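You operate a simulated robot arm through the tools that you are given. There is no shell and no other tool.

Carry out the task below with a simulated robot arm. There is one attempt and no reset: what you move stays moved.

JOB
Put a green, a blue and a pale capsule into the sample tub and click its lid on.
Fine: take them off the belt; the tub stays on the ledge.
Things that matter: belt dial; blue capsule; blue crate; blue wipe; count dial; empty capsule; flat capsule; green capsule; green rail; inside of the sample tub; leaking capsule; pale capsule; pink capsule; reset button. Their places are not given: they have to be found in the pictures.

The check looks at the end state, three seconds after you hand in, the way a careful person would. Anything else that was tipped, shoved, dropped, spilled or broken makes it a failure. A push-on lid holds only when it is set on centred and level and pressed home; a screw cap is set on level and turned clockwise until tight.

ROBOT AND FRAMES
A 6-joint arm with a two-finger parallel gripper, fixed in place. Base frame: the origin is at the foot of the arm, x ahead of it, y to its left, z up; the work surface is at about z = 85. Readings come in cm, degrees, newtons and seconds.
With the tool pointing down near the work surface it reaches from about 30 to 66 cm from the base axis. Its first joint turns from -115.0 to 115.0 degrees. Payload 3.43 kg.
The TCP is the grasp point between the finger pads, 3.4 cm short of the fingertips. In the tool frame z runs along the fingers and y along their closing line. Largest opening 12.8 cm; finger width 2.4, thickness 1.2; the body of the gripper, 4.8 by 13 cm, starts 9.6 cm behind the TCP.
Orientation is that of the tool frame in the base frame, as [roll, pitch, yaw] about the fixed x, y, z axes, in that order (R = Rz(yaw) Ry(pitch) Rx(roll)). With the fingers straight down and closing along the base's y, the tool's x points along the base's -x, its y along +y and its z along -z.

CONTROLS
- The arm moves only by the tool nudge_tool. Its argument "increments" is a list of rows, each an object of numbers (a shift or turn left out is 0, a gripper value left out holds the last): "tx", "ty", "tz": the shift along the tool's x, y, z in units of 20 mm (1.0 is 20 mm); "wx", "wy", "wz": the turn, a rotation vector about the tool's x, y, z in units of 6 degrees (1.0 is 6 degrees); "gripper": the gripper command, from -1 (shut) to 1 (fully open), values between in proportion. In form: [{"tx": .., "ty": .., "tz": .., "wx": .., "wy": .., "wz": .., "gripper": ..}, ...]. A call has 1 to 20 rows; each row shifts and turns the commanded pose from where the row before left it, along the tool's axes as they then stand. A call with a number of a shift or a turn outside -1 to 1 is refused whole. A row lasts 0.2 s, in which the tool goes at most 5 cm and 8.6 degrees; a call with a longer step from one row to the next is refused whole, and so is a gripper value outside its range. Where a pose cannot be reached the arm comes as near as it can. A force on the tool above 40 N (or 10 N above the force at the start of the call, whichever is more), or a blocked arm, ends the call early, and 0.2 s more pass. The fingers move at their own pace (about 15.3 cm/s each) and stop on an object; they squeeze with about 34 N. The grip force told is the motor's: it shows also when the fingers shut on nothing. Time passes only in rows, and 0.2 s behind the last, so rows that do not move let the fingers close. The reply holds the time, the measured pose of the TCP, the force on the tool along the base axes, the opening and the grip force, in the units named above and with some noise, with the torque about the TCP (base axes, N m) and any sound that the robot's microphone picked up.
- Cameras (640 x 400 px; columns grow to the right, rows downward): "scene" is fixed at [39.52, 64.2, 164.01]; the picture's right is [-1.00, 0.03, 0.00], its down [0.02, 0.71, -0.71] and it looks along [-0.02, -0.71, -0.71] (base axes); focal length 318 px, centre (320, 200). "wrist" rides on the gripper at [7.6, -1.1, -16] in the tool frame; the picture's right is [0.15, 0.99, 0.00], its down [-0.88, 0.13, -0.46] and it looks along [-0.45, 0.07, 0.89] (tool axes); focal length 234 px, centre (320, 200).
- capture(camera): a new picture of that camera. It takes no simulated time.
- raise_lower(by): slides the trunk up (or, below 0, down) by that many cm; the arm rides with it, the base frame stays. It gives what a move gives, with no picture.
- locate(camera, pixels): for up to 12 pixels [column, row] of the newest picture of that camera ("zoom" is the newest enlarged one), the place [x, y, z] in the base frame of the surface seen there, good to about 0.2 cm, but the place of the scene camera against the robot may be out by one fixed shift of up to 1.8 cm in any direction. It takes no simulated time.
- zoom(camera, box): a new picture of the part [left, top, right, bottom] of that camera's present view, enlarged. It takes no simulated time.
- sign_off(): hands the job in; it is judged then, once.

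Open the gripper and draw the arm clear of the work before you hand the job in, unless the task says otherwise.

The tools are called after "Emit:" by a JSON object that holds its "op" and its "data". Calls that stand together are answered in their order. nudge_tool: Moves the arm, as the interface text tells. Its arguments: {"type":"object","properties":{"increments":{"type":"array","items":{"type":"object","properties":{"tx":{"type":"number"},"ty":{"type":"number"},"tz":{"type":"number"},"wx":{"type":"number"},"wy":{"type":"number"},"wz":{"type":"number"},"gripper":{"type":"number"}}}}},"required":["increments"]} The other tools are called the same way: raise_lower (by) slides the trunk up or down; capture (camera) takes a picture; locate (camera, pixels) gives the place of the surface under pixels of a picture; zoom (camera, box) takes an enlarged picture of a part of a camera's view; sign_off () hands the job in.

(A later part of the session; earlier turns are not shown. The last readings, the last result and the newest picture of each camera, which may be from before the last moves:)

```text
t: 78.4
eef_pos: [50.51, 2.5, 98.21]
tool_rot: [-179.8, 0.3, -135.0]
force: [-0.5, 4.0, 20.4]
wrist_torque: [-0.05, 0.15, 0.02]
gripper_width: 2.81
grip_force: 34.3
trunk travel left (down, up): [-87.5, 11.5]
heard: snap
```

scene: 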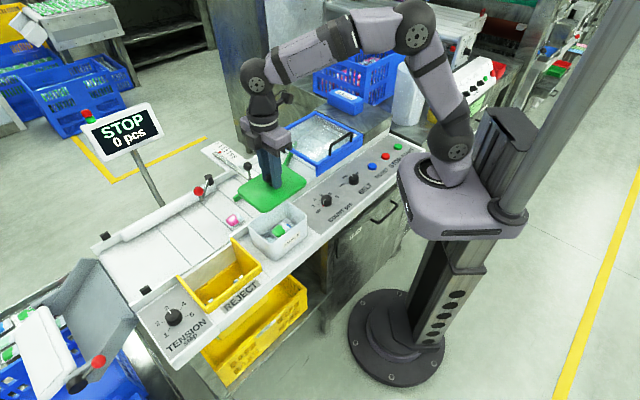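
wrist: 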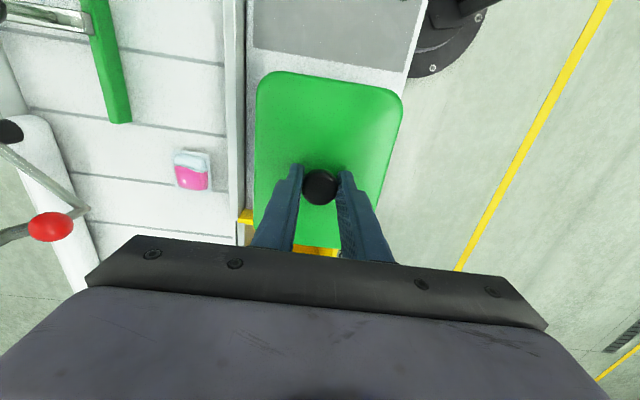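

I heard a snap with 20 N upward force. I check the lid level and seating in both cameras before doing more.

Emit:
{"op": "zoom", "data": {"camera": "scene", "box": [236, 195, 316, 255]}}

Emit:
{"op": "capture", "data": {"camera": "wrist"}}

Emit:
{"op": "locate", "data": {"camera": "wrist", "pixels": [[275, 90], [385, 105], [330, 85], [268, 120], [388, 130], [265, 200], [325, 235], [375, 180], [300, 110], [350, 110]]}}

```text
6.67 times, centred on (276, 225) of scene
```

zoom: 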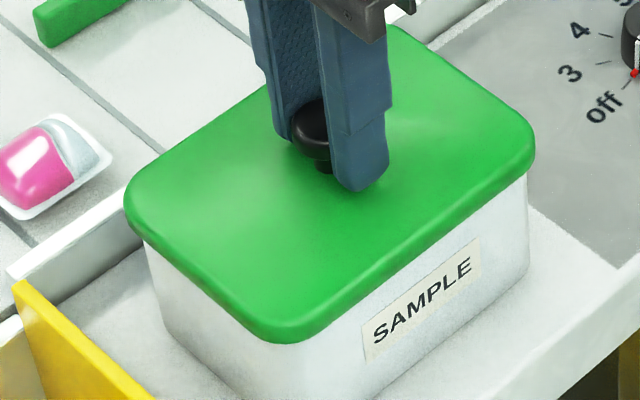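

```text
taken
```

wrist: 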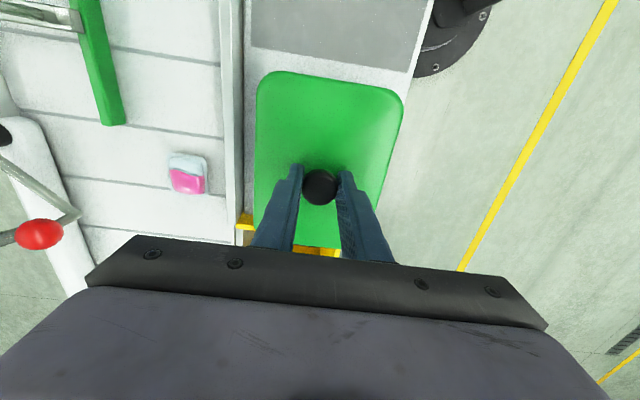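

```text
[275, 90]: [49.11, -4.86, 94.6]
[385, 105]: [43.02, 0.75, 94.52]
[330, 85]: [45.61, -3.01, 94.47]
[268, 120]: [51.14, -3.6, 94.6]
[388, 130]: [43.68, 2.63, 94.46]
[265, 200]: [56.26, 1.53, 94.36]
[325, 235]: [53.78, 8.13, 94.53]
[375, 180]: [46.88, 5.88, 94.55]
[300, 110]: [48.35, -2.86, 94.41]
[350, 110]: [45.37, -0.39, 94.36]
```

The lid sits level at z≈94.5. I press 1 mm more to confirm it is bottomed out.

Emit:
{"op": "nudge_tool", "data": {"increments": [{"tz": 0.04}, {}]}}

```text
t: 79.0
eef_pos: [50.52, 2.54, 98.06]
tool_rot: [-179.7, 0.3, -135.0]
force: [1.9, 6.1, 29.0]
wrist_torque: [0.05, 0.0, -0.02]
gripper_width: 2.85
grip_force: 33.8
trunk travel left (down, up): [-87.5, 11.5]
```

Force rose stiffly to 29 N, so it is home. I unload by moving up 2-3 mm, then open the fingers.

Emit:
{"op": "nudge_tool", "data": {"increments": [{"tz": -0.07}, {"tz": -0.06}, {}]}}

```text
t: 79.8
eef_pos: [50.5, 2.54, 98.05]
tool_rot: [179.9, -0.1, -135.0]
force: [3.1, 5.3, 11.4]
wrist_torque: [0.41, -0.44, -0.01]
gripper_width: 2.83
grip_force: 33.9
trunk travel left (down, up): [-87.5, 11.5]
```

Some load remains (11 N); I raise a touch more and open.

Emit:
{"op": "nudge_tool", "data": {"increments": [{"tz": -0.05}, {}]}}

```text
t: 80.4
eef_pos: [50.38, 2.48, 98.07]
tool_rot: [179.8, -0.2, -135.0]
force: [-0.3, 0.1, -1.0]
wrist_torque: [-0.04, 0.0, -0.01]
gripper_width: 2.81
grip_force: 33.8
trunk travel left (down, up): [-87.5, 11.5]
heard: snap
```

A second snap was heard and the force is now −1 N; the lid may have lifted off or shifted, so I inspect closely.

Emit:
{"op": "zoom", "data": {"camera": "scene", "box": [236, 195, 316, 255]}}

Emit:
{"op": "capture", "data": {"camera": "wrist"}}

Emit:
{"op": "locate", "data": {"camera": "wrist", "pixels": [[275, 90], [385, 105], [330, 85], [268, 120], [388, 130], [265, 200], [325, 235], [375, 180], [300, 110], [350, 110]]}}

```text
6.67 times, centred on (276, 225) of scene
```

zoom: 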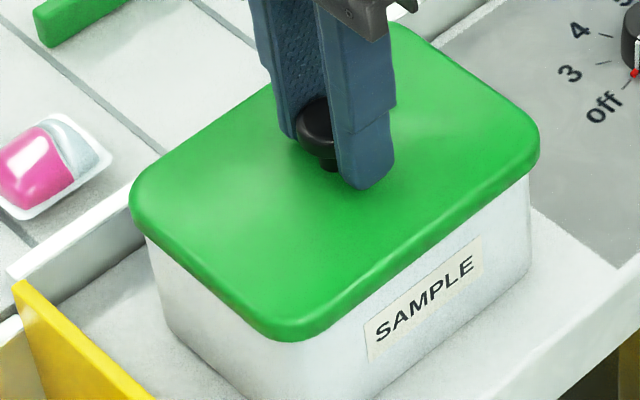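

```text
taken
```

wrist: 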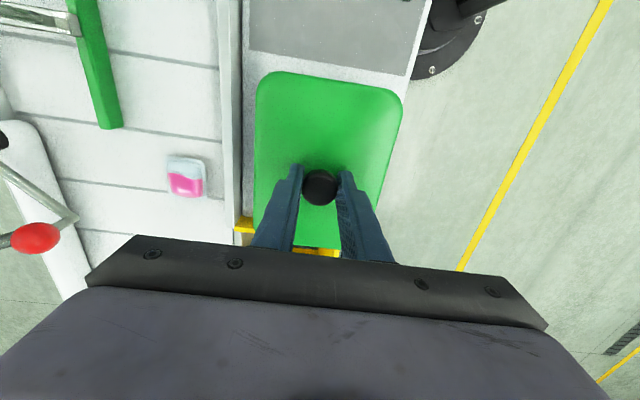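

```text
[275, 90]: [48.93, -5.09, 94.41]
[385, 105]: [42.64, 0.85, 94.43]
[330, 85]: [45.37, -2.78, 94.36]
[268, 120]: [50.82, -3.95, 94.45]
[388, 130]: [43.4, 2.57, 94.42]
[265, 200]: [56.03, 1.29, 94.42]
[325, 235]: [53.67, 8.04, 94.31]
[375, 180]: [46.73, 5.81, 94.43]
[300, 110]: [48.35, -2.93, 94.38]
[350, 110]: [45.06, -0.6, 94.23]
```

The lid is level at z≈94.4 and well centred (overhang 15/9 px in zoom, perspective included). I open the fingers, rise, and then will press on the knob top with closed fingers to make sure it is clicked home.

Emit:
{"op": "nudge_tool", "data": {"increments": [{"gripper": -0.4}, {"gripper": -0.2}, {"gripper": -0.2}, {"tz": -0.3}, {"tz": -0.6}, {"tz": -1}, {"tz": -1}, {}]}}

Emit:
{"op": "zoom", "data": {"camera": "scene", "box": [236, 195, 316, 255]}}

Emit:
{"op": "capture", "data": {"camera": "wrist"}}

```text
t: 82.2
eef_pos: [50.46, 2.48, 104.08]
tool_rot: [180.0, -0.1, -135.0]
force: [0.2, -0.1, -0.3]
wrist_torque: [0.04, 0.0, 0.02]
gripper_width: 5.13
grip_force: 0.1
trunk travel left (down, up): [-87.5, 11.5]
heard: snap
```

```text
6.67 times, centred on (276, 225) of scene
```

zoom: 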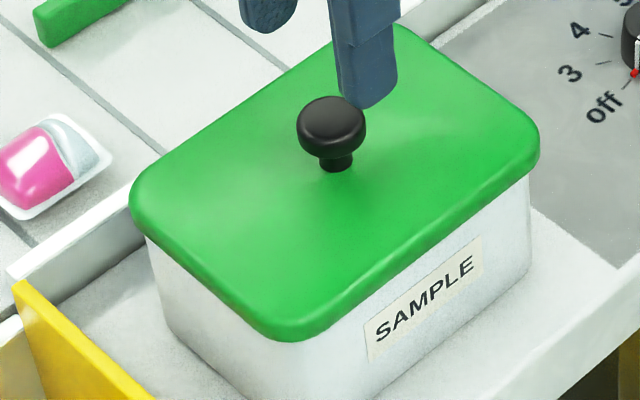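

```text
taken
```

wrist: 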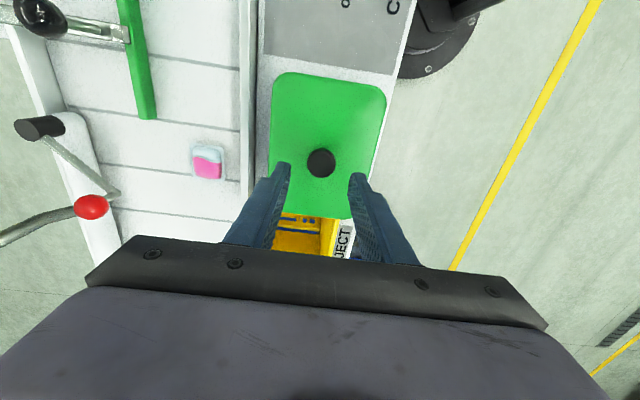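

Another snap was heard on release. I check the lid's height and level from above.

Emit:
{"op": "zoom", "data": {"camera": "wrist", "box": [250, 60, 400, 220]}}

Emit:
{"op": "locate", "data": {"camera": "wrist", "pixels": [[280, 85], [375, 98], [330, 85], [278, 120], [372, 130], [275, 160], [320, 205], [340, 190], [300, 110], [350, 110], [320, 163], [335, 140]]}}

```text
2.50 times, centred on (325, 140) of wrist
```

zoom: 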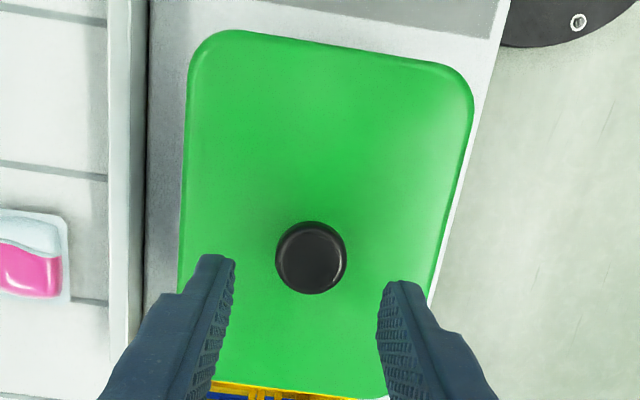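

```text
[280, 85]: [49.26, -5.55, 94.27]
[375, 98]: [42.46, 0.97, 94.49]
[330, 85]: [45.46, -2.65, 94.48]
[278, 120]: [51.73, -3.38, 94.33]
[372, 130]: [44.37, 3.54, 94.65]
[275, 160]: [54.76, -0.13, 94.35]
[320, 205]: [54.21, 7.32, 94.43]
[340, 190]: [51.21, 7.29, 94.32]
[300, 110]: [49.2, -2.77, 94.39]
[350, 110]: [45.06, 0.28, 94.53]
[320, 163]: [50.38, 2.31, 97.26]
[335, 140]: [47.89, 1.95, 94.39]
```

Readings hint at the v-high side sitting ≈0.15 cm higher; I sample more points in the scene view.

Emit:
{"op": "zoom", "data": {"camera": "scene", "box": [236, 195, 316, 255]}}

Emit:
{"op": "locate", "data": {"camera": "zoom", "pixels": [[160, 190], [200, 160], [240, 130], [280, 100], [280, 310], [340, 275], [400, 230], [460, 190], [510, 150], [170, 230], [220, 275], [440, 80]]}}

Emit:
{"op": "locate", "data": {"camera": "zoom", "pixels": [[165, 180], [210, 155], [250, 125], [275, 105], [270, 300], [320, 280], [380, 240], [440, 200], [500, 155], [190, 250], [480, 110], [430, 60]]}}

```text
6.67 times, centred on (276, 225) of scene
```

zoom: 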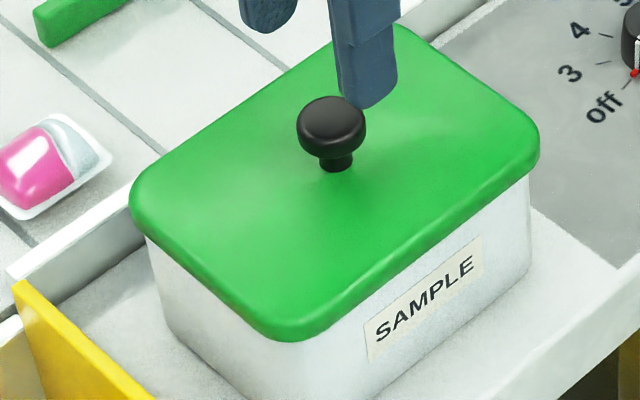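

```text
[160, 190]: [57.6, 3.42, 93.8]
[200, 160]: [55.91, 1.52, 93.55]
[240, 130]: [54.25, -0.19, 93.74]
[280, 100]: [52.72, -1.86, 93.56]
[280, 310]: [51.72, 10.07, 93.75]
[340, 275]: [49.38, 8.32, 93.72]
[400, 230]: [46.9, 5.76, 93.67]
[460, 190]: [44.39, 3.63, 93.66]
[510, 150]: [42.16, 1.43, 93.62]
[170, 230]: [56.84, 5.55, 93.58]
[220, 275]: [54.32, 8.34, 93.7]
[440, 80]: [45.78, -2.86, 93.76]
```

```text
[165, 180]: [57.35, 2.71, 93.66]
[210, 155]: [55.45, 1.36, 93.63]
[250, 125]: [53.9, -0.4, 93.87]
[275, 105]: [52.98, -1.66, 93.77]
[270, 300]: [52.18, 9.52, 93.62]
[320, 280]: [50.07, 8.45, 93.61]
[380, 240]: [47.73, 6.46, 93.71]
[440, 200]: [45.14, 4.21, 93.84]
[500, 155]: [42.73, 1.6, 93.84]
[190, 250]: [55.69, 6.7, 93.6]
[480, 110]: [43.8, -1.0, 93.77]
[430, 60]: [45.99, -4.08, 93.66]
```

The scene view shows the lid level (93.70 on both sides). I close the fingers above the knob and press down on it in small steps to confirm it is home.

Emit:
{"op": "nudge_tool", "data": {"increments": [{"gripper": -1}, {"gripper": -1}, {"gripper": -1}, {"tz": 0.5}, {"tz": 0.5}, {"tz": 0.4}, {"tz": 0.15}, {}]}}

Emit:
{"op": "capture", "data": {"camera": "wrist"}}

Emit:
{"op": "zoom", "data": {"camera": "scene", "box": [236, 175, 316, 235]}}

```text
t: 84.0
eef_pos: [50.64, 2.52, 100.82]
tool_rot: [-179.9, -0.1, -135.0]
force: [-0.2, 0.7, 0.3]
wrist_torque: [0.05, -0.02, -0.03]
gripper_width: 0.0
grip_force: 33.0
trunk travel left (down, up): [-87.5, 11.5]
```

```text
taken
```

wrist: 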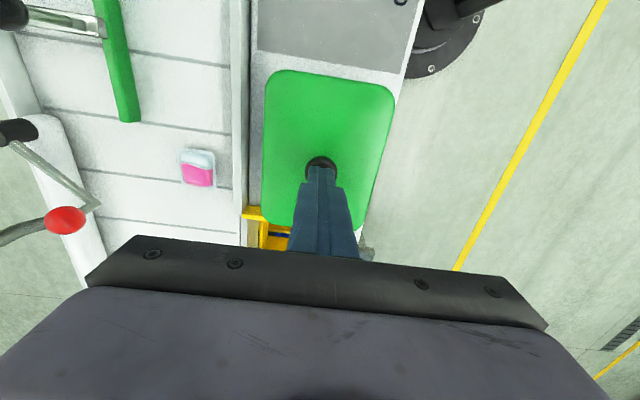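

```text
6.67 times, centred on (276, 205) of scene
```

zoom: 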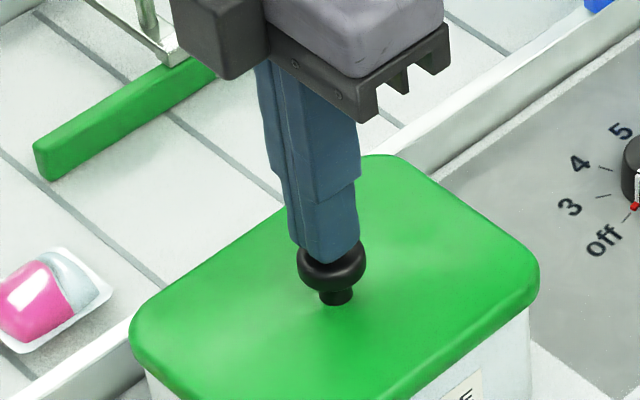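

The closed fingertips are centred on the knob at (321,168). I press in 1 mm steps.

Emit:
{"op": "nudge_tool", "data": {"increments": [{"tz": 0.05}, {"tz": 0.05}, {"tz": 0.05}, {}]}}

```text
t: 85.0
eef_pos: [50.59, 2.53, 100.59]
tool_rot: [-180.0, 0.0, -135.0]
force: [-0.4, -1.6, 1.7]
wrist_torque: [-0.01, 0.0, 0.0]
gripper_width: 0.0
grip_force: 32.9
trunk travel left (down, up): [-87.5, 11.5]
```

Contact begins at z≈100.6. I press further in 1 mm steps.

Emit:
{"op": "nudge_tool", "data": {"increments": [{"tz": 0.05}, {"tz": 0.05}, {}]}}

```text
t: 85.8
eef_pos: [50.52, 2.58, 100.66]
tool_rot: [-179.8, 0.1, -134.9]
force: [0.8, 2.5, 17.0]
wrist_torque: [0.06, -0.02, -0.02]
gripper_width: 0.0
grip_force: 33.1
trunk travel left (down, up): [-87.5, 11.5]
```

17 N with no movement and no new snap; I press to about 35 N to be sure.

Emit:
{"op": "nudge_tool", "data": {"increments": [{"tz": 0.05}, {"tz": 0.04}, {}]}}

```text
t: 86.6
eef_pos: [50.59, 2.58, 100.56]
tool_rot: [-179.6, 0.3, -135.0]
force: [1.9, 1.9, 32.4]
wrist_torque: [-0.06, 0.02, -0.06]
gripper_width: 0.0
grip_force: 33.2
trunk travel left (down, up): [-87.5, 11.5]
```

At 32 N nothing moves and no further snap, consistent with the lid being home. I ease off, rise clear and inspect the lid and tub.

Emit:
{"op": "nudge_tool", "data": {"increments": [{"tz": -0.1}, {"tz": -0.1}, {"tz": -0.5}, {"tz": -1}, {"tz": -1}, {"tz": -1}, {"tz": -1}, {}]}}

Emit:
{"op": "capture", "data": {"camera": "wrist"}}

Emit:
{"op": "zoom", "data": {"camera": "scene", "box": [236, 195, 316, 255]}}

```text
t: 88.4
eef_pos: [50.59, 2.66, 109.67]
tool_rot: [-180.0, 0.1, -135.0]
force: [-0.2, 0.8, 0.7]
wrist_torque: [0.0, -0.01, 0.0]
gripper_width: 0.02
grip_force: 32.5
trunk travel left (down, up): [-87.5, 11.5]
```

```text
taken
```

wrist: 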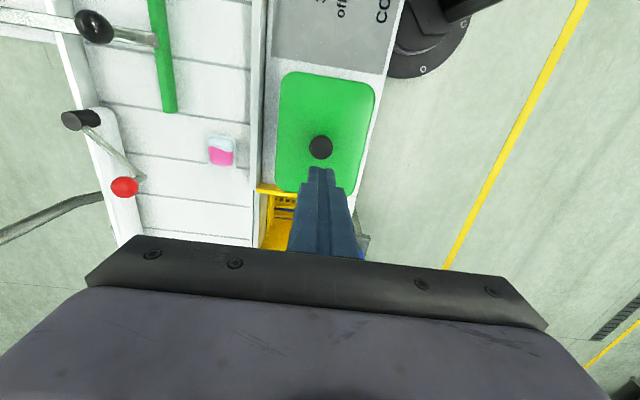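

```text
6.67 times, centred on (276, 225) of scene
```

zoom: 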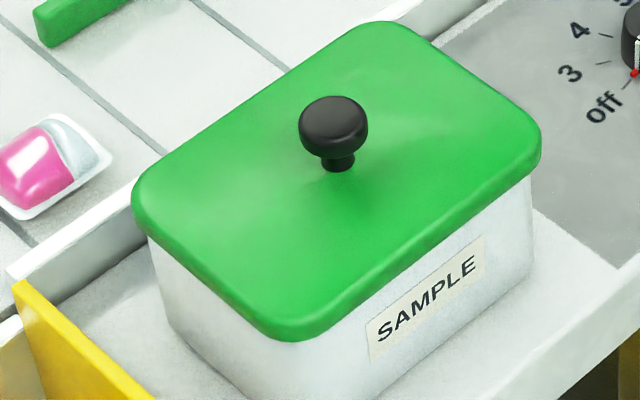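

Lid and tub appear mated. I check level and centring in detail with more located points in both views.

Emit:
{"op": "zoom", "data": {"camera": "scene", "box": [236, 200, 300, 250]}}

Emit:
{"op": "locate", "data": {"camera": "zoom", "pixels": [[150, 240], [200, 280], [250, 320], [170, 280], [220, 325], [270, 360], [400, 315], [450, 280], [500, 245], [420, 360], [470, 320], [540, 270]]}}

Emit:
{"op": "zoom", "data": {"camera": "wrist", "box": [265, 60, 385, 200]}}

Emit:
{"op": "locate", "data": {"camera": "zoom", "pixels": [[230, 50], [430, 80], [225, 130], [440, 120], [222, 200], [420, 200], [220, 270], [400, 280], [240, 330], [370, 340], [320, 70], [300, 270]]}}

```text
8.00 times, centred on (268, 225) of scene
```

zoom: 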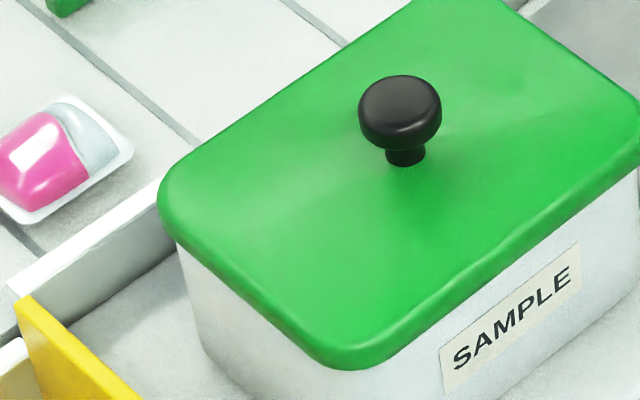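

```text
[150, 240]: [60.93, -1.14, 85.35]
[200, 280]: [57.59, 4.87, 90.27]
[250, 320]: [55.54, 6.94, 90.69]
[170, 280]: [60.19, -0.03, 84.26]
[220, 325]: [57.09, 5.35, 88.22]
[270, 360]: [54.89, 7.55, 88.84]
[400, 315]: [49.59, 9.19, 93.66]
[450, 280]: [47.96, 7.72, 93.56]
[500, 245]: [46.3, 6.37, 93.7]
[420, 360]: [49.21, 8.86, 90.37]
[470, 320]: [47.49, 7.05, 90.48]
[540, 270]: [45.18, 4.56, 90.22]
```

```text
2.86 times, centred on (325, 130) of wrist
```

zoom: 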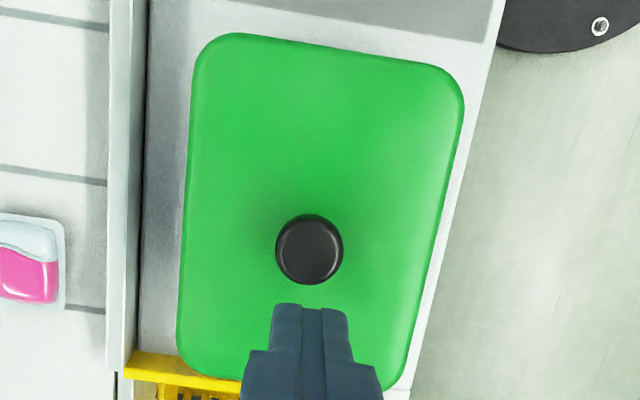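

```text
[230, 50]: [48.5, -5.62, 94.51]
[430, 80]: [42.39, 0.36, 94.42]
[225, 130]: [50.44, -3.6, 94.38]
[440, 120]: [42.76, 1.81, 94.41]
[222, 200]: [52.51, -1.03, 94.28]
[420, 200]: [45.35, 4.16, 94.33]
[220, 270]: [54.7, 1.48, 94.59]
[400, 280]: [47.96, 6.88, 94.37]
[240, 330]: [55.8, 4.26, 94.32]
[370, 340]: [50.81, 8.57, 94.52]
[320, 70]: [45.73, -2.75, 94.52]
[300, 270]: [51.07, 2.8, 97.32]
```

The lid is level (94.42 ± 0.1 everywhere). To be certain it is latched, I'll do a gentle tug test; first I locate the knob centre for a centred grip.

Emit:
{"op": "locate", "data": {"camera": "zoom", "pixels": [[309, 250], [309, 222], [309, 278], [281, 250], [337, 250], [190, 120], [182, 250], [450, 170], [425, 290], [300, 41], [380, 52], [200, 372]]}}

```text
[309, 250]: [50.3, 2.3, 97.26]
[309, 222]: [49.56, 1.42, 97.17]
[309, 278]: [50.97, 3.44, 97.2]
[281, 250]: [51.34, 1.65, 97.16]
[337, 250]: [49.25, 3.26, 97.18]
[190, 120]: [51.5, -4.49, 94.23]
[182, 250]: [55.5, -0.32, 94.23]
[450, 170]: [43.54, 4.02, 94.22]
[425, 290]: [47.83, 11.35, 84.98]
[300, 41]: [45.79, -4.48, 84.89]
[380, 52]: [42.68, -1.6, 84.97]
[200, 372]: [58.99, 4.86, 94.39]
```

Knob centre is ≈(50.29,2.38). I open the fingers, realign, and lower around the knob without touching the lid.

Emit:
{"op": "nudge_tool", "data": {"increments": [{"tx": 0.16, "ty": 0.02, "gripper": -0.2}, {"gripper": -0.2}, {"gripper": -0.2}, {"tz": 1}, {"tz": 1}, {"tz": 1}, {"tz": 1}, {"tz": 0.8}, {"tz": 0.5}, {"tz": 0.3}, {}]}}

Emit:
{"op": "capture", "data": {"camera": "wrist"}}

Emit:
{"op": "zoom", "data": {"camera": "scene", "box": [236, 195, 316, 255]}}

```text
t: 90.8
eef_pos: [50.37, 2.43, 98.45]
tool_rot: [-179.9, 0.0, -135.0]
force: [0.2, 0.3, -0.7]
wrist_torque: [-0.02, 0.01, -0.01]
gripper_width: 5.14
grip_force: 0.0
trunk travel left (down, up): [-87.5, 11.5]
```

```text
taken
```

wrist: 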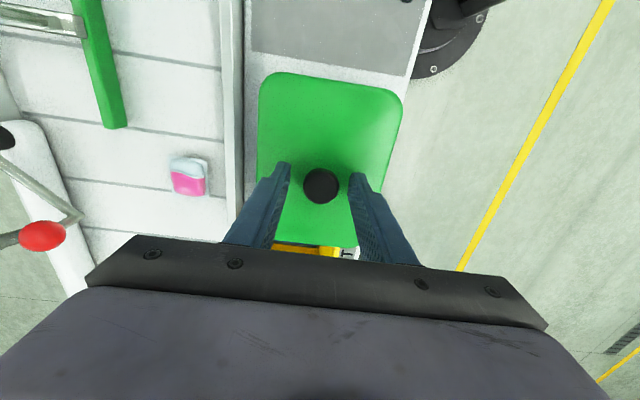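

```text
6.67 times, centred on (276, 225) of scene
```

zoom: 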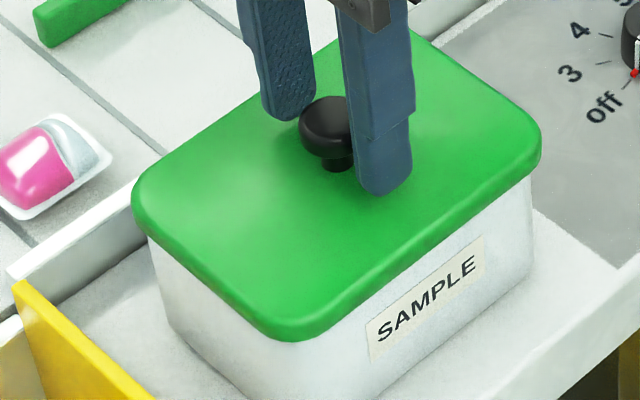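

The knob at (321,185) is centred in the grip. I close the fingers and read the force before any lift.

Emit:
{"op": "nudge_tool", "data": {"increments": [{"gripper": -0.5}, {"gripper": -0.75}, {"gripper": -0.75}, {"gripper": -0.75}]}}

```text
t: 91.8
eef_pos: [50.29, 2.33, 98.45]
tool_rot: [180.0, 0.0, -135.0]
force: [-0.7, 0.7, -0.6]
wrist_torque: [-0.01, 0.04, -0.04]
gripper_width: 2.81
grip_force: 33.7
trunk travel left (down, up): [-87.5, 11.5]
```

Gripped without load. I raise 1 mm and read the force.

Emit:
{"op": "nudge_tool", "data": {"increments": [{"tz": -0.03}, {"tz": -0.02}, {}]}}

```text
t: 92.6
eef_pos: [50.21, 2.27, 98.45]
tool_rot: [180.0, -0.1, -135.0]
force: [-0.5, -0.3, 1.1]
wrist_torque: [-0.02, 0.02, -0.02]
gripper_width: 2.83
grip_force: 33.7
trunk travel left (down, up): [-87.5, 11.5]
heard: snap
```

A snap came with the 1 mm lift while the force stayed near zero. I raise 4 mm more to see whether the tub comes along or the lid alone.

Emit:
{"op": "nudge_tool", "data": {"increments": [{"tz": -0.1}, {"tz": -0.1}, {}, {}]}}

Emit:
{"op": "zoom", "data": {"camera": "scene", "box": [236, 195, 316, 255]}}

```text
t: 93.6
eef_pos: [50.23, 2.38, 98.89]
tool_rot: [-180.0, 0.0, -135.0]
force: [0.8, 0.5, -1.3]
wrist_torque: [-0.03, 0.01, 0.04]
gripper_width: 2.8
grip_force: 34.1
trunk travel left (down, up): [-87.5, 11.5]
```

```text
6.67 times, centred on (276, 225) of scene
```

zoom: 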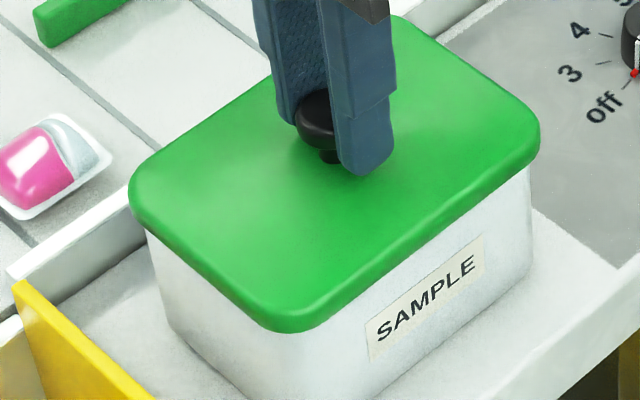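

The lid came off alone, so the latch let go easily — likely it was not centred well enough. I lift the lid, move aside over the belt and re-measure the tub rim and lid precisely.

Emit:
{"op": "nudge_tool", "data": {"increments": [{"tz": -0.5}, {"tz": -1}, {"tz": -1}, {"tz": -1}, {"tz": -1}, {"tz": -1}, {"ty": -1}, {"ty": -1}, {"ty": -1}, {"ty": -1}, {"ty": -1}, {"ty": -1}, {"ty": -1}, {"ty": -0.5}, {}]}}

Emit:
{"op": "capture", "data": {"camera": "wrist"}}

Emit:
{"op": "zoom", "data": {"camera": "scene", "box": [236, 185, 316, 255]}}

```text
t: 96.8
eef_pos: [60.81, -8.19, 109.73]
tool_rot: [-180.0, 0.1, -135.0]
force: [0.2, 0.5, -0.2]
wrist_torque: [0.02, 0.01, -0.01]
gripper_width: 2.84
grip_force: 33.8
trunk travel left (down, up): [-87.5, 11.5]
```

```text
taken
```

wrist: 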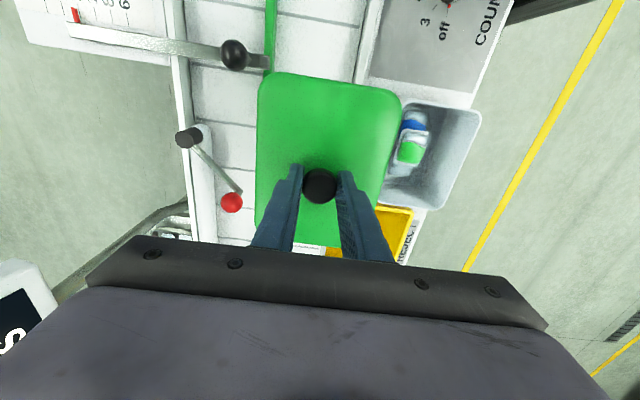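

```text
5.71 times, centred on (276, 220) of scene
```

zoom: 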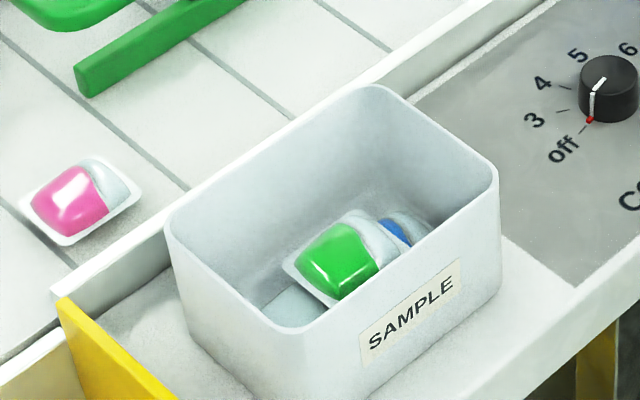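

The tub is fully visible. I locate many rim points on all four sides in the scene zoom.

Emit:
{"op": "locate", "data": {"camera": "zoom", "pixels": [[210, 186], [250, 160], [290, 134], [330, 109], [415, 107], [440, 126], [465, 144], [460, 222], [420, 252], [380, 282], [240, 306], [205, 276]]}}

Emit:
{"op": "locate", "data": {"camera": "zoom", "pixels": [[210, 188], [250, 162], [290, 136], [330, 111], [415, 109], [440, 128], [465, 146], [460, 224], [420, 254], [380, 284], [240, 308], [205, 278]]}}

Emit:
{"op": "zoom", "data": {"camera": "scene", "box": [200, 140, 340, 255]}}

```text
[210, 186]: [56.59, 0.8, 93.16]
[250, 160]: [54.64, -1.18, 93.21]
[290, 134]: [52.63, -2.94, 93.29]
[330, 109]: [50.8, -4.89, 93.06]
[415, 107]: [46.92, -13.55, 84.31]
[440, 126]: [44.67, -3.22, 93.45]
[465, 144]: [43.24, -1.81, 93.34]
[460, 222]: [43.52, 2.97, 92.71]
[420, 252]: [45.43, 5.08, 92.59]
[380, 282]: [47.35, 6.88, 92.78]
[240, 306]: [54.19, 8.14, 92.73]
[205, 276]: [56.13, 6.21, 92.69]
```

```text
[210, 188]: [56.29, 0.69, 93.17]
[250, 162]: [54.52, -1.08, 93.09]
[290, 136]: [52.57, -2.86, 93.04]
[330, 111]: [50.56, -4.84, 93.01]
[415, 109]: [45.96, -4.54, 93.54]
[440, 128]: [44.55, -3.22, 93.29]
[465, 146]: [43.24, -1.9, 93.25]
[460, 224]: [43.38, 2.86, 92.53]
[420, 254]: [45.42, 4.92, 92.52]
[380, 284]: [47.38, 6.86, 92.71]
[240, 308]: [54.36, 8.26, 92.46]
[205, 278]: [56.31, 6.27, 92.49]
```

```text
3.48 times, centred on (270, 198) of scene
```

zoom: 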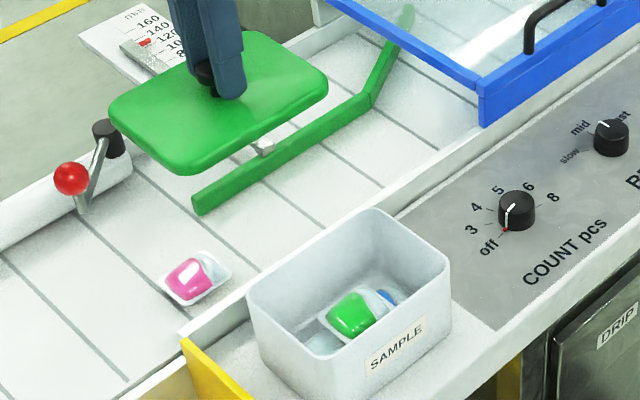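

Scene-frame tub rim centre: u≈36.73, v≈-34.04 (rim 15.05 × 10.9). Now I measure the held lid's edges in the same scene frame.

Emit:
{"op": "zoom", "data": {"camera": "scene", "box": [216, 135, 304, 195]}}

```text
6.67 times, centred on (260, 165) of scene
```

zoom: 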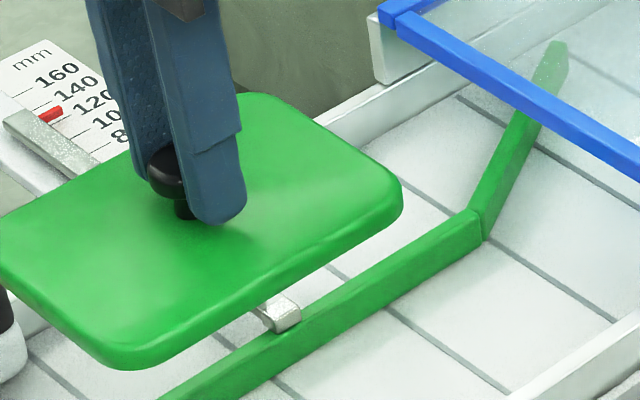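

I shift the zoom to include the whole lid and locate its edge points.

Emit:
{"op": "zoom", "data": {"camera": "scene", "box": [206, 138, 294, 193]}}

Emit:
{"op": "locate", "data": {"camera": "zoom", "pixels": [[110, 195], [140, 180], [170, 164], [200, 149], [370, 116], [410, 140], [440, 158], [450, 225], [400, 256], [350, 288], [80, 280], [130, 320]]}}

```text
7.27 times, centred on (250, 166) of scene
```

zoom: 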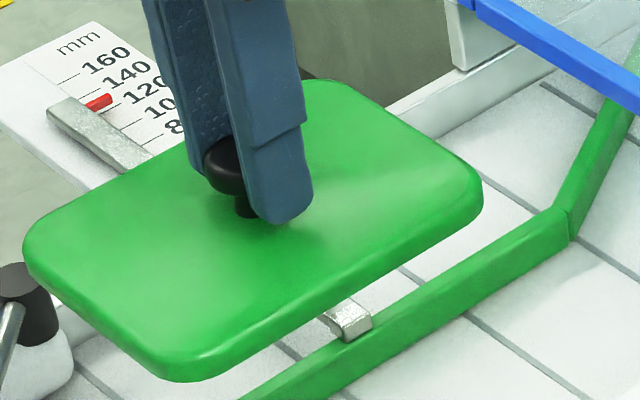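

```text
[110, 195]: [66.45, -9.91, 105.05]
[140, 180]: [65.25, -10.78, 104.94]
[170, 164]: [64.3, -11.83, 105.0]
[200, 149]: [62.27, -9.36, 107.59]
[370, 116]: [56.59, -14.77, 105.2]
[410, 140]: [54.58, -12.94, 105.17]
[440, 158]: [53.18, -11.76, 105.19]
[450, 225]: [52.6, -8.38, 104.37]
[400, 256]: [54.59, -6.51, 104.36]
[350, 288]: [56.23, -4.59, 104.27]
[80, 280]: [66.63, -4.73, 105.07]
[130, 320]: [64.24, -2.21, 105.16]
```

I refine with points right at the lid's silhouette edges.

Emit:
{"op": "locate", "data": {"camera": "zoom", "pixels": [[60, 287], [85, 307], [110, 327], [130, 343], [395, 117], [410, 127], [425, 137], [440, 147], [110, 188], [130, 177], [150, 166], [80, 204]]}}

Emit:
{"op": "locate", "data": {"camera": "zoom", "pixels": [[60, 291], [85, 311], [110, 331], [130, 347], [395, 114], [410, 124], [425, 134], [440, 144], [110, 184], [130, 173], [150, 162], [80, 200]]}}

```text
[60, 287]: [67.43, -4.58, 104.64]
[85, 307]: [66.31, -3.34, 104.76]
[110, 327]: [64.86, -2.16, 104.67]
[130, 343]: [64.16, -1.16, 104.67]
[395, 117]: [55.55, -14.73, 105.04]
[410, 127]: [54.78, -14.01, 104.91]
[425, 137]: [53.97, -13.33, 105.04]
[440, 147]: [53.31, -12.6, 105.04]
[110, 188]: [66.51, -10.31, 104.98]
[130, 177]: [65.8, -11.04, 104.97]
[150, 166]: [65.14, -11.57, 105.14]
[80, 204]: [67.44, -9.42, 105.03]
```

```text
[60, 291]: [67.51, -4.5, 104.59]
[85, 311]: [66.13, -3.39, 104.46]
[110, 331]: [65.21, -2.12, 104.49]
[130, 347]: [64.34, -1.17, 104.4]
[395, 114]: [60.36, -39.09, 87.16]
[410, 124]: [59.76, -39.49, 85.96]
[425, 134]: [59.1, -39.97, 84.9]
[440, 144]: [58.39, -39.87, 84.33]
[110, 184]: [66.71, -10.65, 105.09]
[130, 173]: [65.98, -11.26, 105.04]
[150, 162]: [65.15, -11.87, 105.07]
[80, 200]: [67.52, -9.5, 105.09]
```

Scene-frame comparison: lid centre and tub centre imply the TCP should be at u≈37.33, v≈-33.95, only ≈0.16 cm from before. I go back there and lower to just above the rim.

Emit:
{"op": "nudge_tool", "data": {"increments": [{"tx": -0.065, "ty": 0.95}, {"ty": 1}, {"ty": 1}, {"ty": 1}, {"ty": 1}, {"ty": 1}, {"ty": 1}, {"ty": 0.5}, {}, {"tz": 1}, {"tz": 1}, {"tz": 1}, {"tz": 1}, {"tz": 0.8}, {"tz": 0.5}, {}]}}

Emit:
{"op": "zoom", "data": {"camera": "scene", "box": [236, 195, 316, 255]}}

```text
t: 100.2
eef_pos: [50.35, 2.45, 99.35]
tool_rot: [179.9, 0.0, -134.9]
force: [0.7, -1.1, -0.7]
wrist_torque: [-0.03, 0.03, 0.0]
gripper_width: 2.83
grip_force: 33.9
trunk travel left (down, up): [-87.5, 11.5]
```

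```text
6.67 times, centred on (276, 225) of scene
```

zoom: 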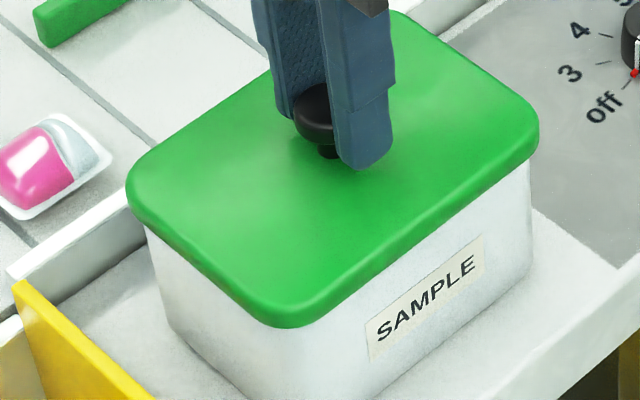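

TCP is at u≈37.33, v≈-33.87. I lower to near contact (expected TCP z≈98.43) in fine steps.

Emit:
{"op": "nudge_tool", "data": {"increments": [{"ty": -0.02, "tz": 0.15}, {"tz": 0.15}, {"tz": 0.05}, {}]}}

Emit:
{"op": "nudge_tool", "data": {"increments": [{"tz": 0.05}, {}]}}

Emit:
{"op": "nudge_tool", "data": {"increments": [{"tz": 0.05}, {}]}}

```text
t: 101.2
eef_pos: [50.38, 2.31, 98.53]
tool_rot: [-180.0, -0.1, -134.9]
force: [-0.4, 0.5, -0.4]
wrist_torque: [-0.03, -0.04, 0.04]
gripper_width: 2.81
grip_force: 34.1
trunk travel left (down, up): [-87.5, 11.5]
```

```text
t: 101.8
eef_pos: [50.51, 2.3, 98.46]
tool_rot: [180.0, -0.1, -135.0]
force: [-0.3, -0.3, -0.7]
wrist_torque: [0.07, 0.01, -0.05]
gripper_width: 2.82
grip_force: 33.7
trunk travel left (down, up): [-87.5, 11.5]
```

```text
t: 102.4
eef_pos: [50.49, 2.43, 98.47]
tool_rot: [180.0, 0.0, -134.9]
force: [1.2, 0.2, 2.5]
wrist_torque: [-0.1, -0.04, -0.05]
gripper_width: 2.82
grip_force: 34.0
trunk travel left (down, up): [-87.5, 11.5]
```

Contact at z≈98.45 with 2.5 N, no snap yet. I press on in 0.5-1 mm steps.

Emit:
{"op": "nudge_tool", "data": {"increments": [{"tz": 0.03}, {}]}}

Emit:
{"op": "nudge_tool", "data": {"increments": [{"tz": 0.03}, {}]}}

Emit:
{"op": "nudge_tool", "data": {"increments": [{"tz": 0.03}, {}]}}

```text
t: 103.0
eef_pos: [50.33, 2.41, 98.42]
tool_rot: [-179.9, 0.1, -135.0]
force: [-3.7, 2.3, 9.4]
wrist_torque: [-0.05, -0.01, 0.05]
gripper_width: 2.81
grip_force: 34.2
trunk travel left (down, up): [-87.5, 11.5]
heard: snap
```

```text
t: 103.6
eef_pos: [50.33, 2.45, 98.49]
tool_rot: [-179.8, 0.1, -135.0]
force: [-2.1, 5.3, 17.3]
wrist_torque: [0.11, 0.17, 0.01]
gripper_width: 2.8
grip_force: 34.1
trunk travel left (down, up): [-87.5, 11.5]
```

```text
t: 104.2
eef_pos: [50.29, 2.31, 98.39]
tool_rot: [-179.8, 0.2, -135.0]
force: [-2.2, 4.5, 26.3]
wrist_torque: [0.05, 0.12, 0.01]
gripper_width: 2.81
grip_force: 34.2
trunk travel left (down, up): [-87.5, 11.5]
```

Snap at ≈9 N, now 26 N. I press to ≈34 N to be sure it is fully home, then unload carefully.

Emit:
{"op": "nudge_tool", "data": {"increments": [{"tz": 0.03}, {}]}}

Emit:
{"op": "nudge_tool", "data": {"increments": [{"tz": -0.06}, {}]}}

Emit:
{"op": "nudge_tool", "data": {"increments": [{"tz": -0.03}, {}]}}

```text
t: 104.8
eef_pos: [50.34, 2.29, 98.45]
tool_rot: [-179.6, 0.3, -135.0]
force: [-1.3, 4.6, 31.5]
wrist_torque: [0.09, -0.02, 0.0]
gripper_width: 2.81
grip_force: 33.9
trunk travel left (down, up): [-87.5, 11.5]
```

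```text
t: 105.4
eef_pos: [50.37, 2.32, 98.52]
tool_rot: [-179.8, 0.1, -135.0]
force: [1.7, 3.9, 22.6]
wrist_torque: [0.26, -0.31, -0.01]
gripper_width: 2.8
grip_force: 33.9
trunk travel left (down, up): [-87.5, 11.5]
```

```text
t: 106.0
eef_pos: [50.29, 2.42, 98.37]
tool_rot: [-179.9, 0.1, -135.1]
force: [2.5, 4.0, 17.9]
wrist_torque: [0.23, -0.29, 0.04]
gripper_width: 2.83
grip_force: 34.0
trunk travel left (down, up): [-87.5, 11.5]
```

Unloading shows hysteresis; I continue in small steps until the force is near zero, without pulling.

Emit:
{"op": "nudge_tool", "data": {"increments": [{"tz": -0.04}, {}]}}

Emit:
{"op": "nudge_tool", "data": {"increments": [{"tz": -0.03}, {}]}}

```text
t: 106.6
eef_pos: [50.27, 2.37, 98.41]
tool_rot: [180.0, -0.1, -135.0]
force: [3.7, 4.6, 8.1]
wrist_torque: [0.28, -0.34, -0.02]
gripper_width: 2.8
grip_force: 34.1
trunk travel left (down, up): [-87.5, 11.5]
```

```text
t: 107.2
eef_pos: [50.38, 2.35, 98.44]
tool_rot: [179.8, -0.3, -135.0]
force: [1.1, 0.0, -0.4]
wrist_torque: [0.0, 0.02, 0.0]
gripper_width: 2.84
grip_force: 33.8
trunk travel left (down, up): [-87.5, 11.5]
heard: snap
```

The latch lets go when the gripped arm relaxes and pries, not from a straight pull. So I press again until the snap, and this time open the fingers while still pressing lightly.

Emit:
{"op": "nudge_tool", "data": {"increments": [{"tz": 0.04}, {}]}}

Emit:
{"op": "nudge_tool", "data": {"increments": [{"tz": 0.03}, {}]}}

```text
t: 107.8
eef_pos: [50.45, 2.46, 98.54]
tool_rot: [-180.0, -0.1, -135.0]
force: [-0.3, 0.1, -1.0]
wrist_torque: [-0.01, 0.04, -0.01]
gripper_width: 2.81
grip_force: 34.1
trunk travel left (down, up): [-87.5, 11.5]
```

```text
t: 108.4
eef_pos: [50.48, 2.37, 98.38]
tool_rot: [180.0, 0.0, -135.0]
force: [-1.1, -0.6, 0.7]
wrist_torque: [-0.17, 0.13, 0.02]
gripper_width: 2.82
grip_force: 34.0
trunk travel left (down, up): [-87.5, 11.5]
```

Contact is beginning again. I press on in 0.6 mm steps until the snap.

Emit:
{"op": "nudge_tool", "data": {"increments": [{"tz": 0.03}, {}]}}

Emit:
{"op": "nudge_tool", "data": {"increments": [{"tz": 0.03}, {}]}}

```text
t: 109.0
eef_pos: [50.44, 2.33, 98.41]
tool_rot: [-180.0, 0.0, -135.0]
force: [-0.3, 0.0, 3.7]
wrist_torque: [-0.2, 0.28, 0.0]
gripper_width: 2.84
grip_force: 33.7
trunk travel left (down, up): [-87.5, 11.5]
```

```text
t: 109.6
eef_pos: [50.5, 2.36, 98.31]
tool_rot: [-179.9, 0.1, -134.9]
force: [-1.1, -0.2, 7.1]
wrist_torque: [0.02, 0.01, 0.02]
gripper_width: 2.81
grip_force: 34.0
trunk travel left (down, up): [-87.5, 11.5]
```

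Emit:
{"op": "nudge_tool", "data": {"increments": [{"tz": 0.03}, {}]}}

```text
t: 110.2
eef_pos: [50.43, 2.32, 98.38]
tool_rot: [-179.9, 0.2, -135.0]
force: [-0.7, -0.8, 14.8]
wrist_torque: [-0.1, 0.08, -0.01]
gripper_width: 2.85
grip_force: 34.6
trunk travel left (down, up): [-87.5, 11.5]
```

14.8 N without a snap yet and little side force; I press further.

Emit:
{"op": "nudge_tool", "data": {"increments": [{"tz": 0.03}, {}]}}

```text
t: 110.8
eef_pos: [50.4, 2.47, 98.31]
tool_rot: [-179.8, 0.2, -135.0]
force: [2.6, 0.7, 19.9]
wrist_torque: [0.03, -0.05, 0.0]
gripper_width: 2.81
grip_force: 34.0
trunk travel left (down, up): [-87.5, 11.5]
```

Still no snap at 20 N; I increase toward 35 N.

Emit:
{"op": "nudge_tool", "data": {"increments": [{"tz": 0.03}, {}]}}

Emit:
{"op": "nudge_tool", "data": {"increments": [{"tz": 0.03}, {}]}}

Emit:
{"op": "capture", "data": {"camera": "wrist"}}

Emit:
{"op": "zoom", "data": {"camera": "scene", "box": [236, 195, 316, 255]}}

```text
t: 111.4
eef_pos: [50.39, 2.37, 98.32]
tool_rot: [-179.9, 0.3, -135.1]
force: [2.1, 1.3, 28.0]
wrist_torque: [0.04, -0.04, 0.0]
gripper_width: 2.81
grip_force: 34.1
trunk travel left (down, up): [-87.5, 11.5]
```

```text
t: 112.0
eef_pos: [50.47, 2.38, 98.26]
tool_rot: [-179.6, 0.3, -135.0]
force: [2.3, 0.0, 31.1]
wrist_torque: [0.06, -0.05, 0.03]
gripper_width: 2.85
grip_force: 34.7
trunk travel left (down, up): [-87.5, 11.5]
```

```text
taken
```

wrist: 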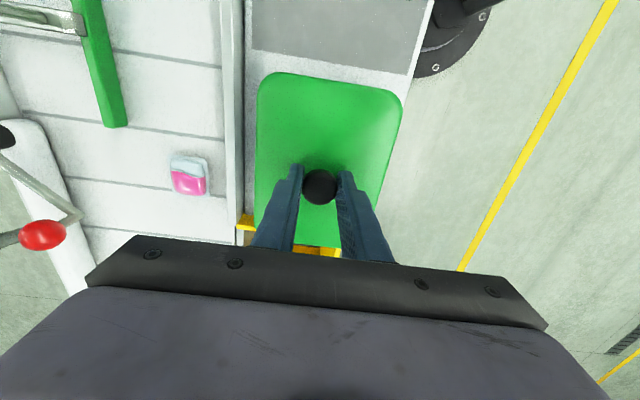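

```text
6.67 times, centred on (276, 225) of scene
```

zoom: 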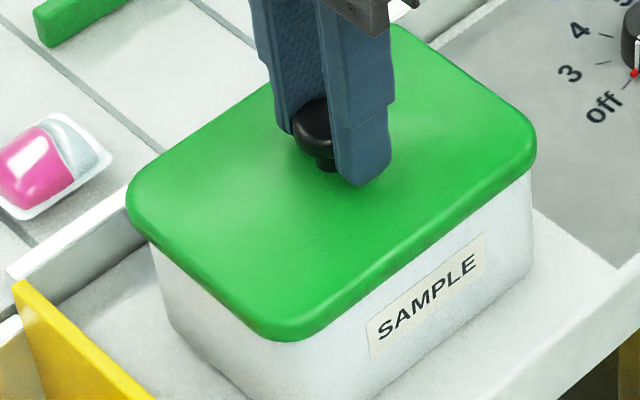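

At 31 N no snap, and the scene shows why: lid overhang is 25 px left versus 3 px right, i.e. ≈0.28 cm too far in +x. I unload, lift clear by 4 mm and inspect before re-centring.

Emit:
{"op": "nudge_tool", "data": {"increments": [{"tz": -0.12}, {"tz": -0.12}, {"tz": -0.15}, {}]}}

Emit:
{"op": "nudge_tool", "data": {"increments": [{"tx": 0.06, "ty": 0.04}, {"tx": 0.055, "ty": 0.04}, {}, {}]}}

Emit:
{"op": "zoom", "data": {"camera": "scene", "box": [236, 195, 316, 255]}}

```text
t: 113.0
eef_pos: [50.47, 2.37, 98.71]
tool_rot: [179.9, -0.1, -135.0]
force: [0.3, 0.3, -0.3]
wrist_torque: [0.01, 0.01, -0.04]
gripper_width: 2.82
grip_force: 33.7
trunk travel left (down, up): [-87.5, 11.5]
```

```text
t: 114.0
eef_pos: [50.15, 2.13, 98.8]
tool_rot: [-180.0, 0.0, -135.0]
force: [-0.8, -0.6, -0.6]
wrist_torque: [0.01, -0.01, 0.01]
gripper_width: 2.82
grip_force: 34.3
trunk travel left (down, up): [-87.5, 11.5]
```

```text
6.67 times, centred on (276, 225) of scene
```

zoom: 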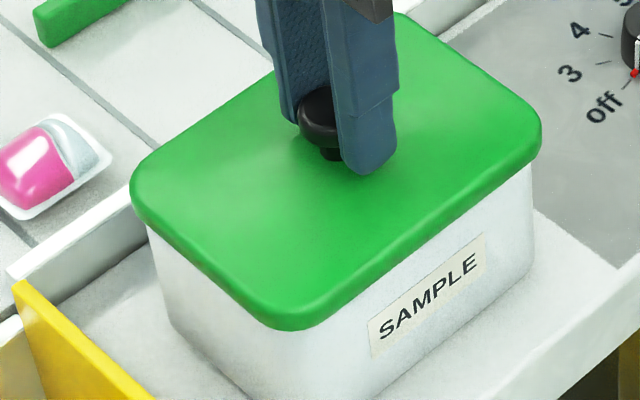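

Overhang now is ≈17 px left, 8 px right (perspective-centred). I lower to light contact.

Emit:
{"op": "nudge_tool", "data": {"increments": [{"tz": 0.1}, {"tz": 0.05}, {}]}}

Emit:
{"op": "nudge_tool", "data": {"increments": [{"tz": 0.03}, {}]}}

Emit:
{"op": "nudge_tool", "data": {"increments": [{"tz": 0.03}, {}]}}

```text
t: 114.8
eef_pos: [50.19, 2.34, 98.49]
tool_rot: [-180.0, 0.0, -135.0]
force: [0.2, -1.1, -0.4]
wrist_torque: [0.04, -0.03, -0.03]
gripper_width: 2.85
grip_force: 34.4
trunk travel left (down, up): [-87.5, 11.5]
```

```text
t: 115.4
eef_pos: [50.28, 2.21, 98.48]
tool_rot: [-180.0, 0.0, -135.1]
force: [0.2, 0.1, -0.8]
wrist_torque: [-0.01, 0.03, -0.03]
gripper_width: 2.82
grip_force: 34.5
trunk travel left (down, up): [-87.5, 11.5]
```

```text
t: 116.0
eef_pos: [50.32, 2.34, 98.35]
tool_rot: [-180.0, 0.0, -135.0]
force: [0.5, -0.7, 0.0]
wrist_torque: [-0.02, -0.01, -0.02]
gripper_width: 2.79
grip_force: 33.7
trunk travel left (down, up): [-87.5, 11.5]
```

Lid weight is now nearly carried by the rim. I check the picture before letting go.

Emit:
{"op": "zoom", "data": {"camera": "scene", "box": [236, 195, 316, 255]}}

Emit:
{"op": "zoom", "data": {"camera": "scene", "box": [240, 210, 280, 250]}}

Emit:
{"op": "zoom", "data": {"camera": "scene", "box": [284, 195, 324, 235]}}

```text
6.67 times, centred on (276, 225) of scene
```

zoom: 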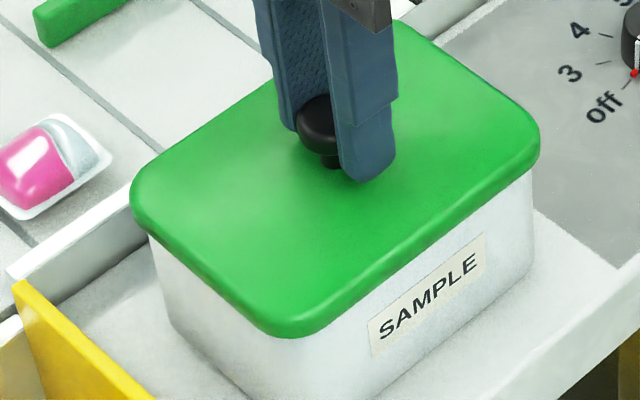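

```text
10.00 times, centred on (260, 230) of scene
```

zoom: 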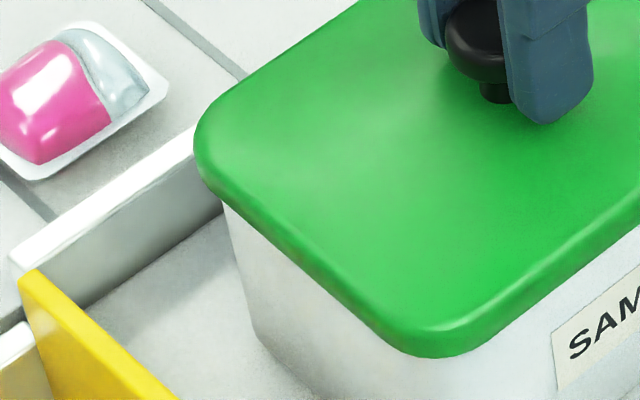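

```text
10.00 times, centred on (304, 215) of scene
```

zoom: 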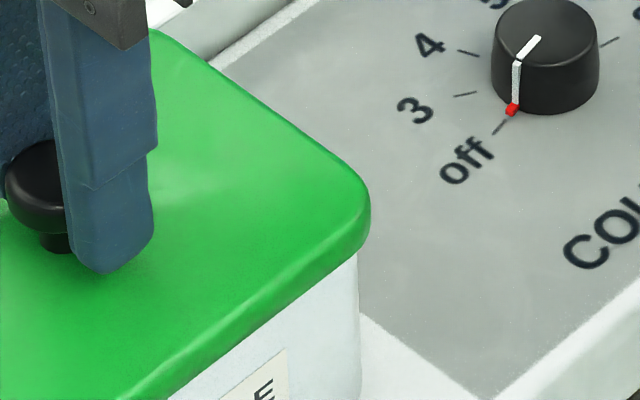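

I compare lid side and tub face positions on the two visible sides from this same view.

Emit:
{"op": "zoom", "data": {"camera": "scene", "box": [236, 195, 316, 255]}}

Emit:
{"op": "locate", "data": {"camera": "zoom", "pixels": [[165, 240], [185, 259], [205, 278], [225, 297], [240, 310], [175, 268], [190, 282], [210, 300], [230, 320], [175, 290], [200, 310], [220, 330]]}}

Emit:
{"op": "locate", "data": {"camera": "zoom", "pixels": [[340, 308], [380, 280], [420, 252], [460, 224], [500, 196], [350, 325], [400, 290], [440, 262], [480, 234], [510, 212], [500, 230], [350, 345]]}}

```text
6.67 times, centred on (276, 225) of scene
```

zoom: 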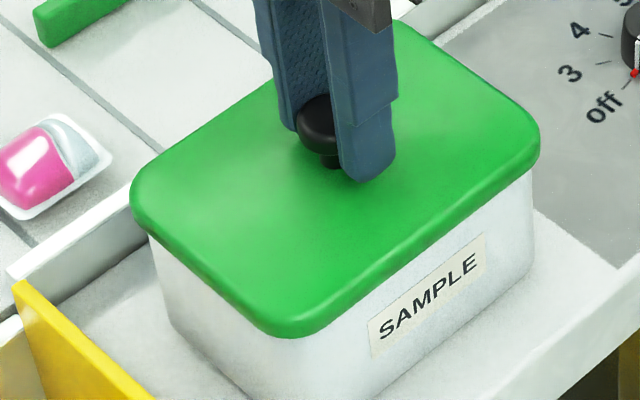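

```text
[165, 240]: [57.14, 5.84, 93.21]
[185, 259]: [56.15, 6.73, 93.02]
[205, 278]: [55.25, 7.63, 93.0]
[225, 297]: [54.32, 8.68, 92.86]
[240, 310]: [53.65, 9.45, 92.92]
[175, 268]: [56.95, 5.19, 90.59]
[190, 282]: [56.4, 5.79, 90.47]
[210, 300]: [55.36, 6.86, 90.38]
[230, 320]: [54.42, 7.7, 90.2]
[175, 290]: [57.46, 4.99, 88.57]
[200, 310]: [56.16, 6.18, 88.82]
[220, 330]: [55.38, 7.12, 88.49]
```

```text
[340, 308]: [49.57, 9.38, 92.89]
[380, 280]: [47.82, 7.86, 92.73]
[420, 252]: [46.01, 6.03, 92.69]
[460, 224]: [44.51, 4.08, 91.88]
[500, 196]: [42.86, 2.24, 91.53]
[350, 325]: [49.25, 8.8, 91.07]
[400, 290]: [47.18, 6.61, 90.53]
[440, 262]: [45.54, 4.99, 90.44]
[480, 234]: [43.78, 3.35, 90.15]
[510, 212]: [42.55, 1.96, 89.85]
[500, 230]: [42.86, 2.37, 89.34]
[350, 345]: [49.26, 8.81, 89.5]
```

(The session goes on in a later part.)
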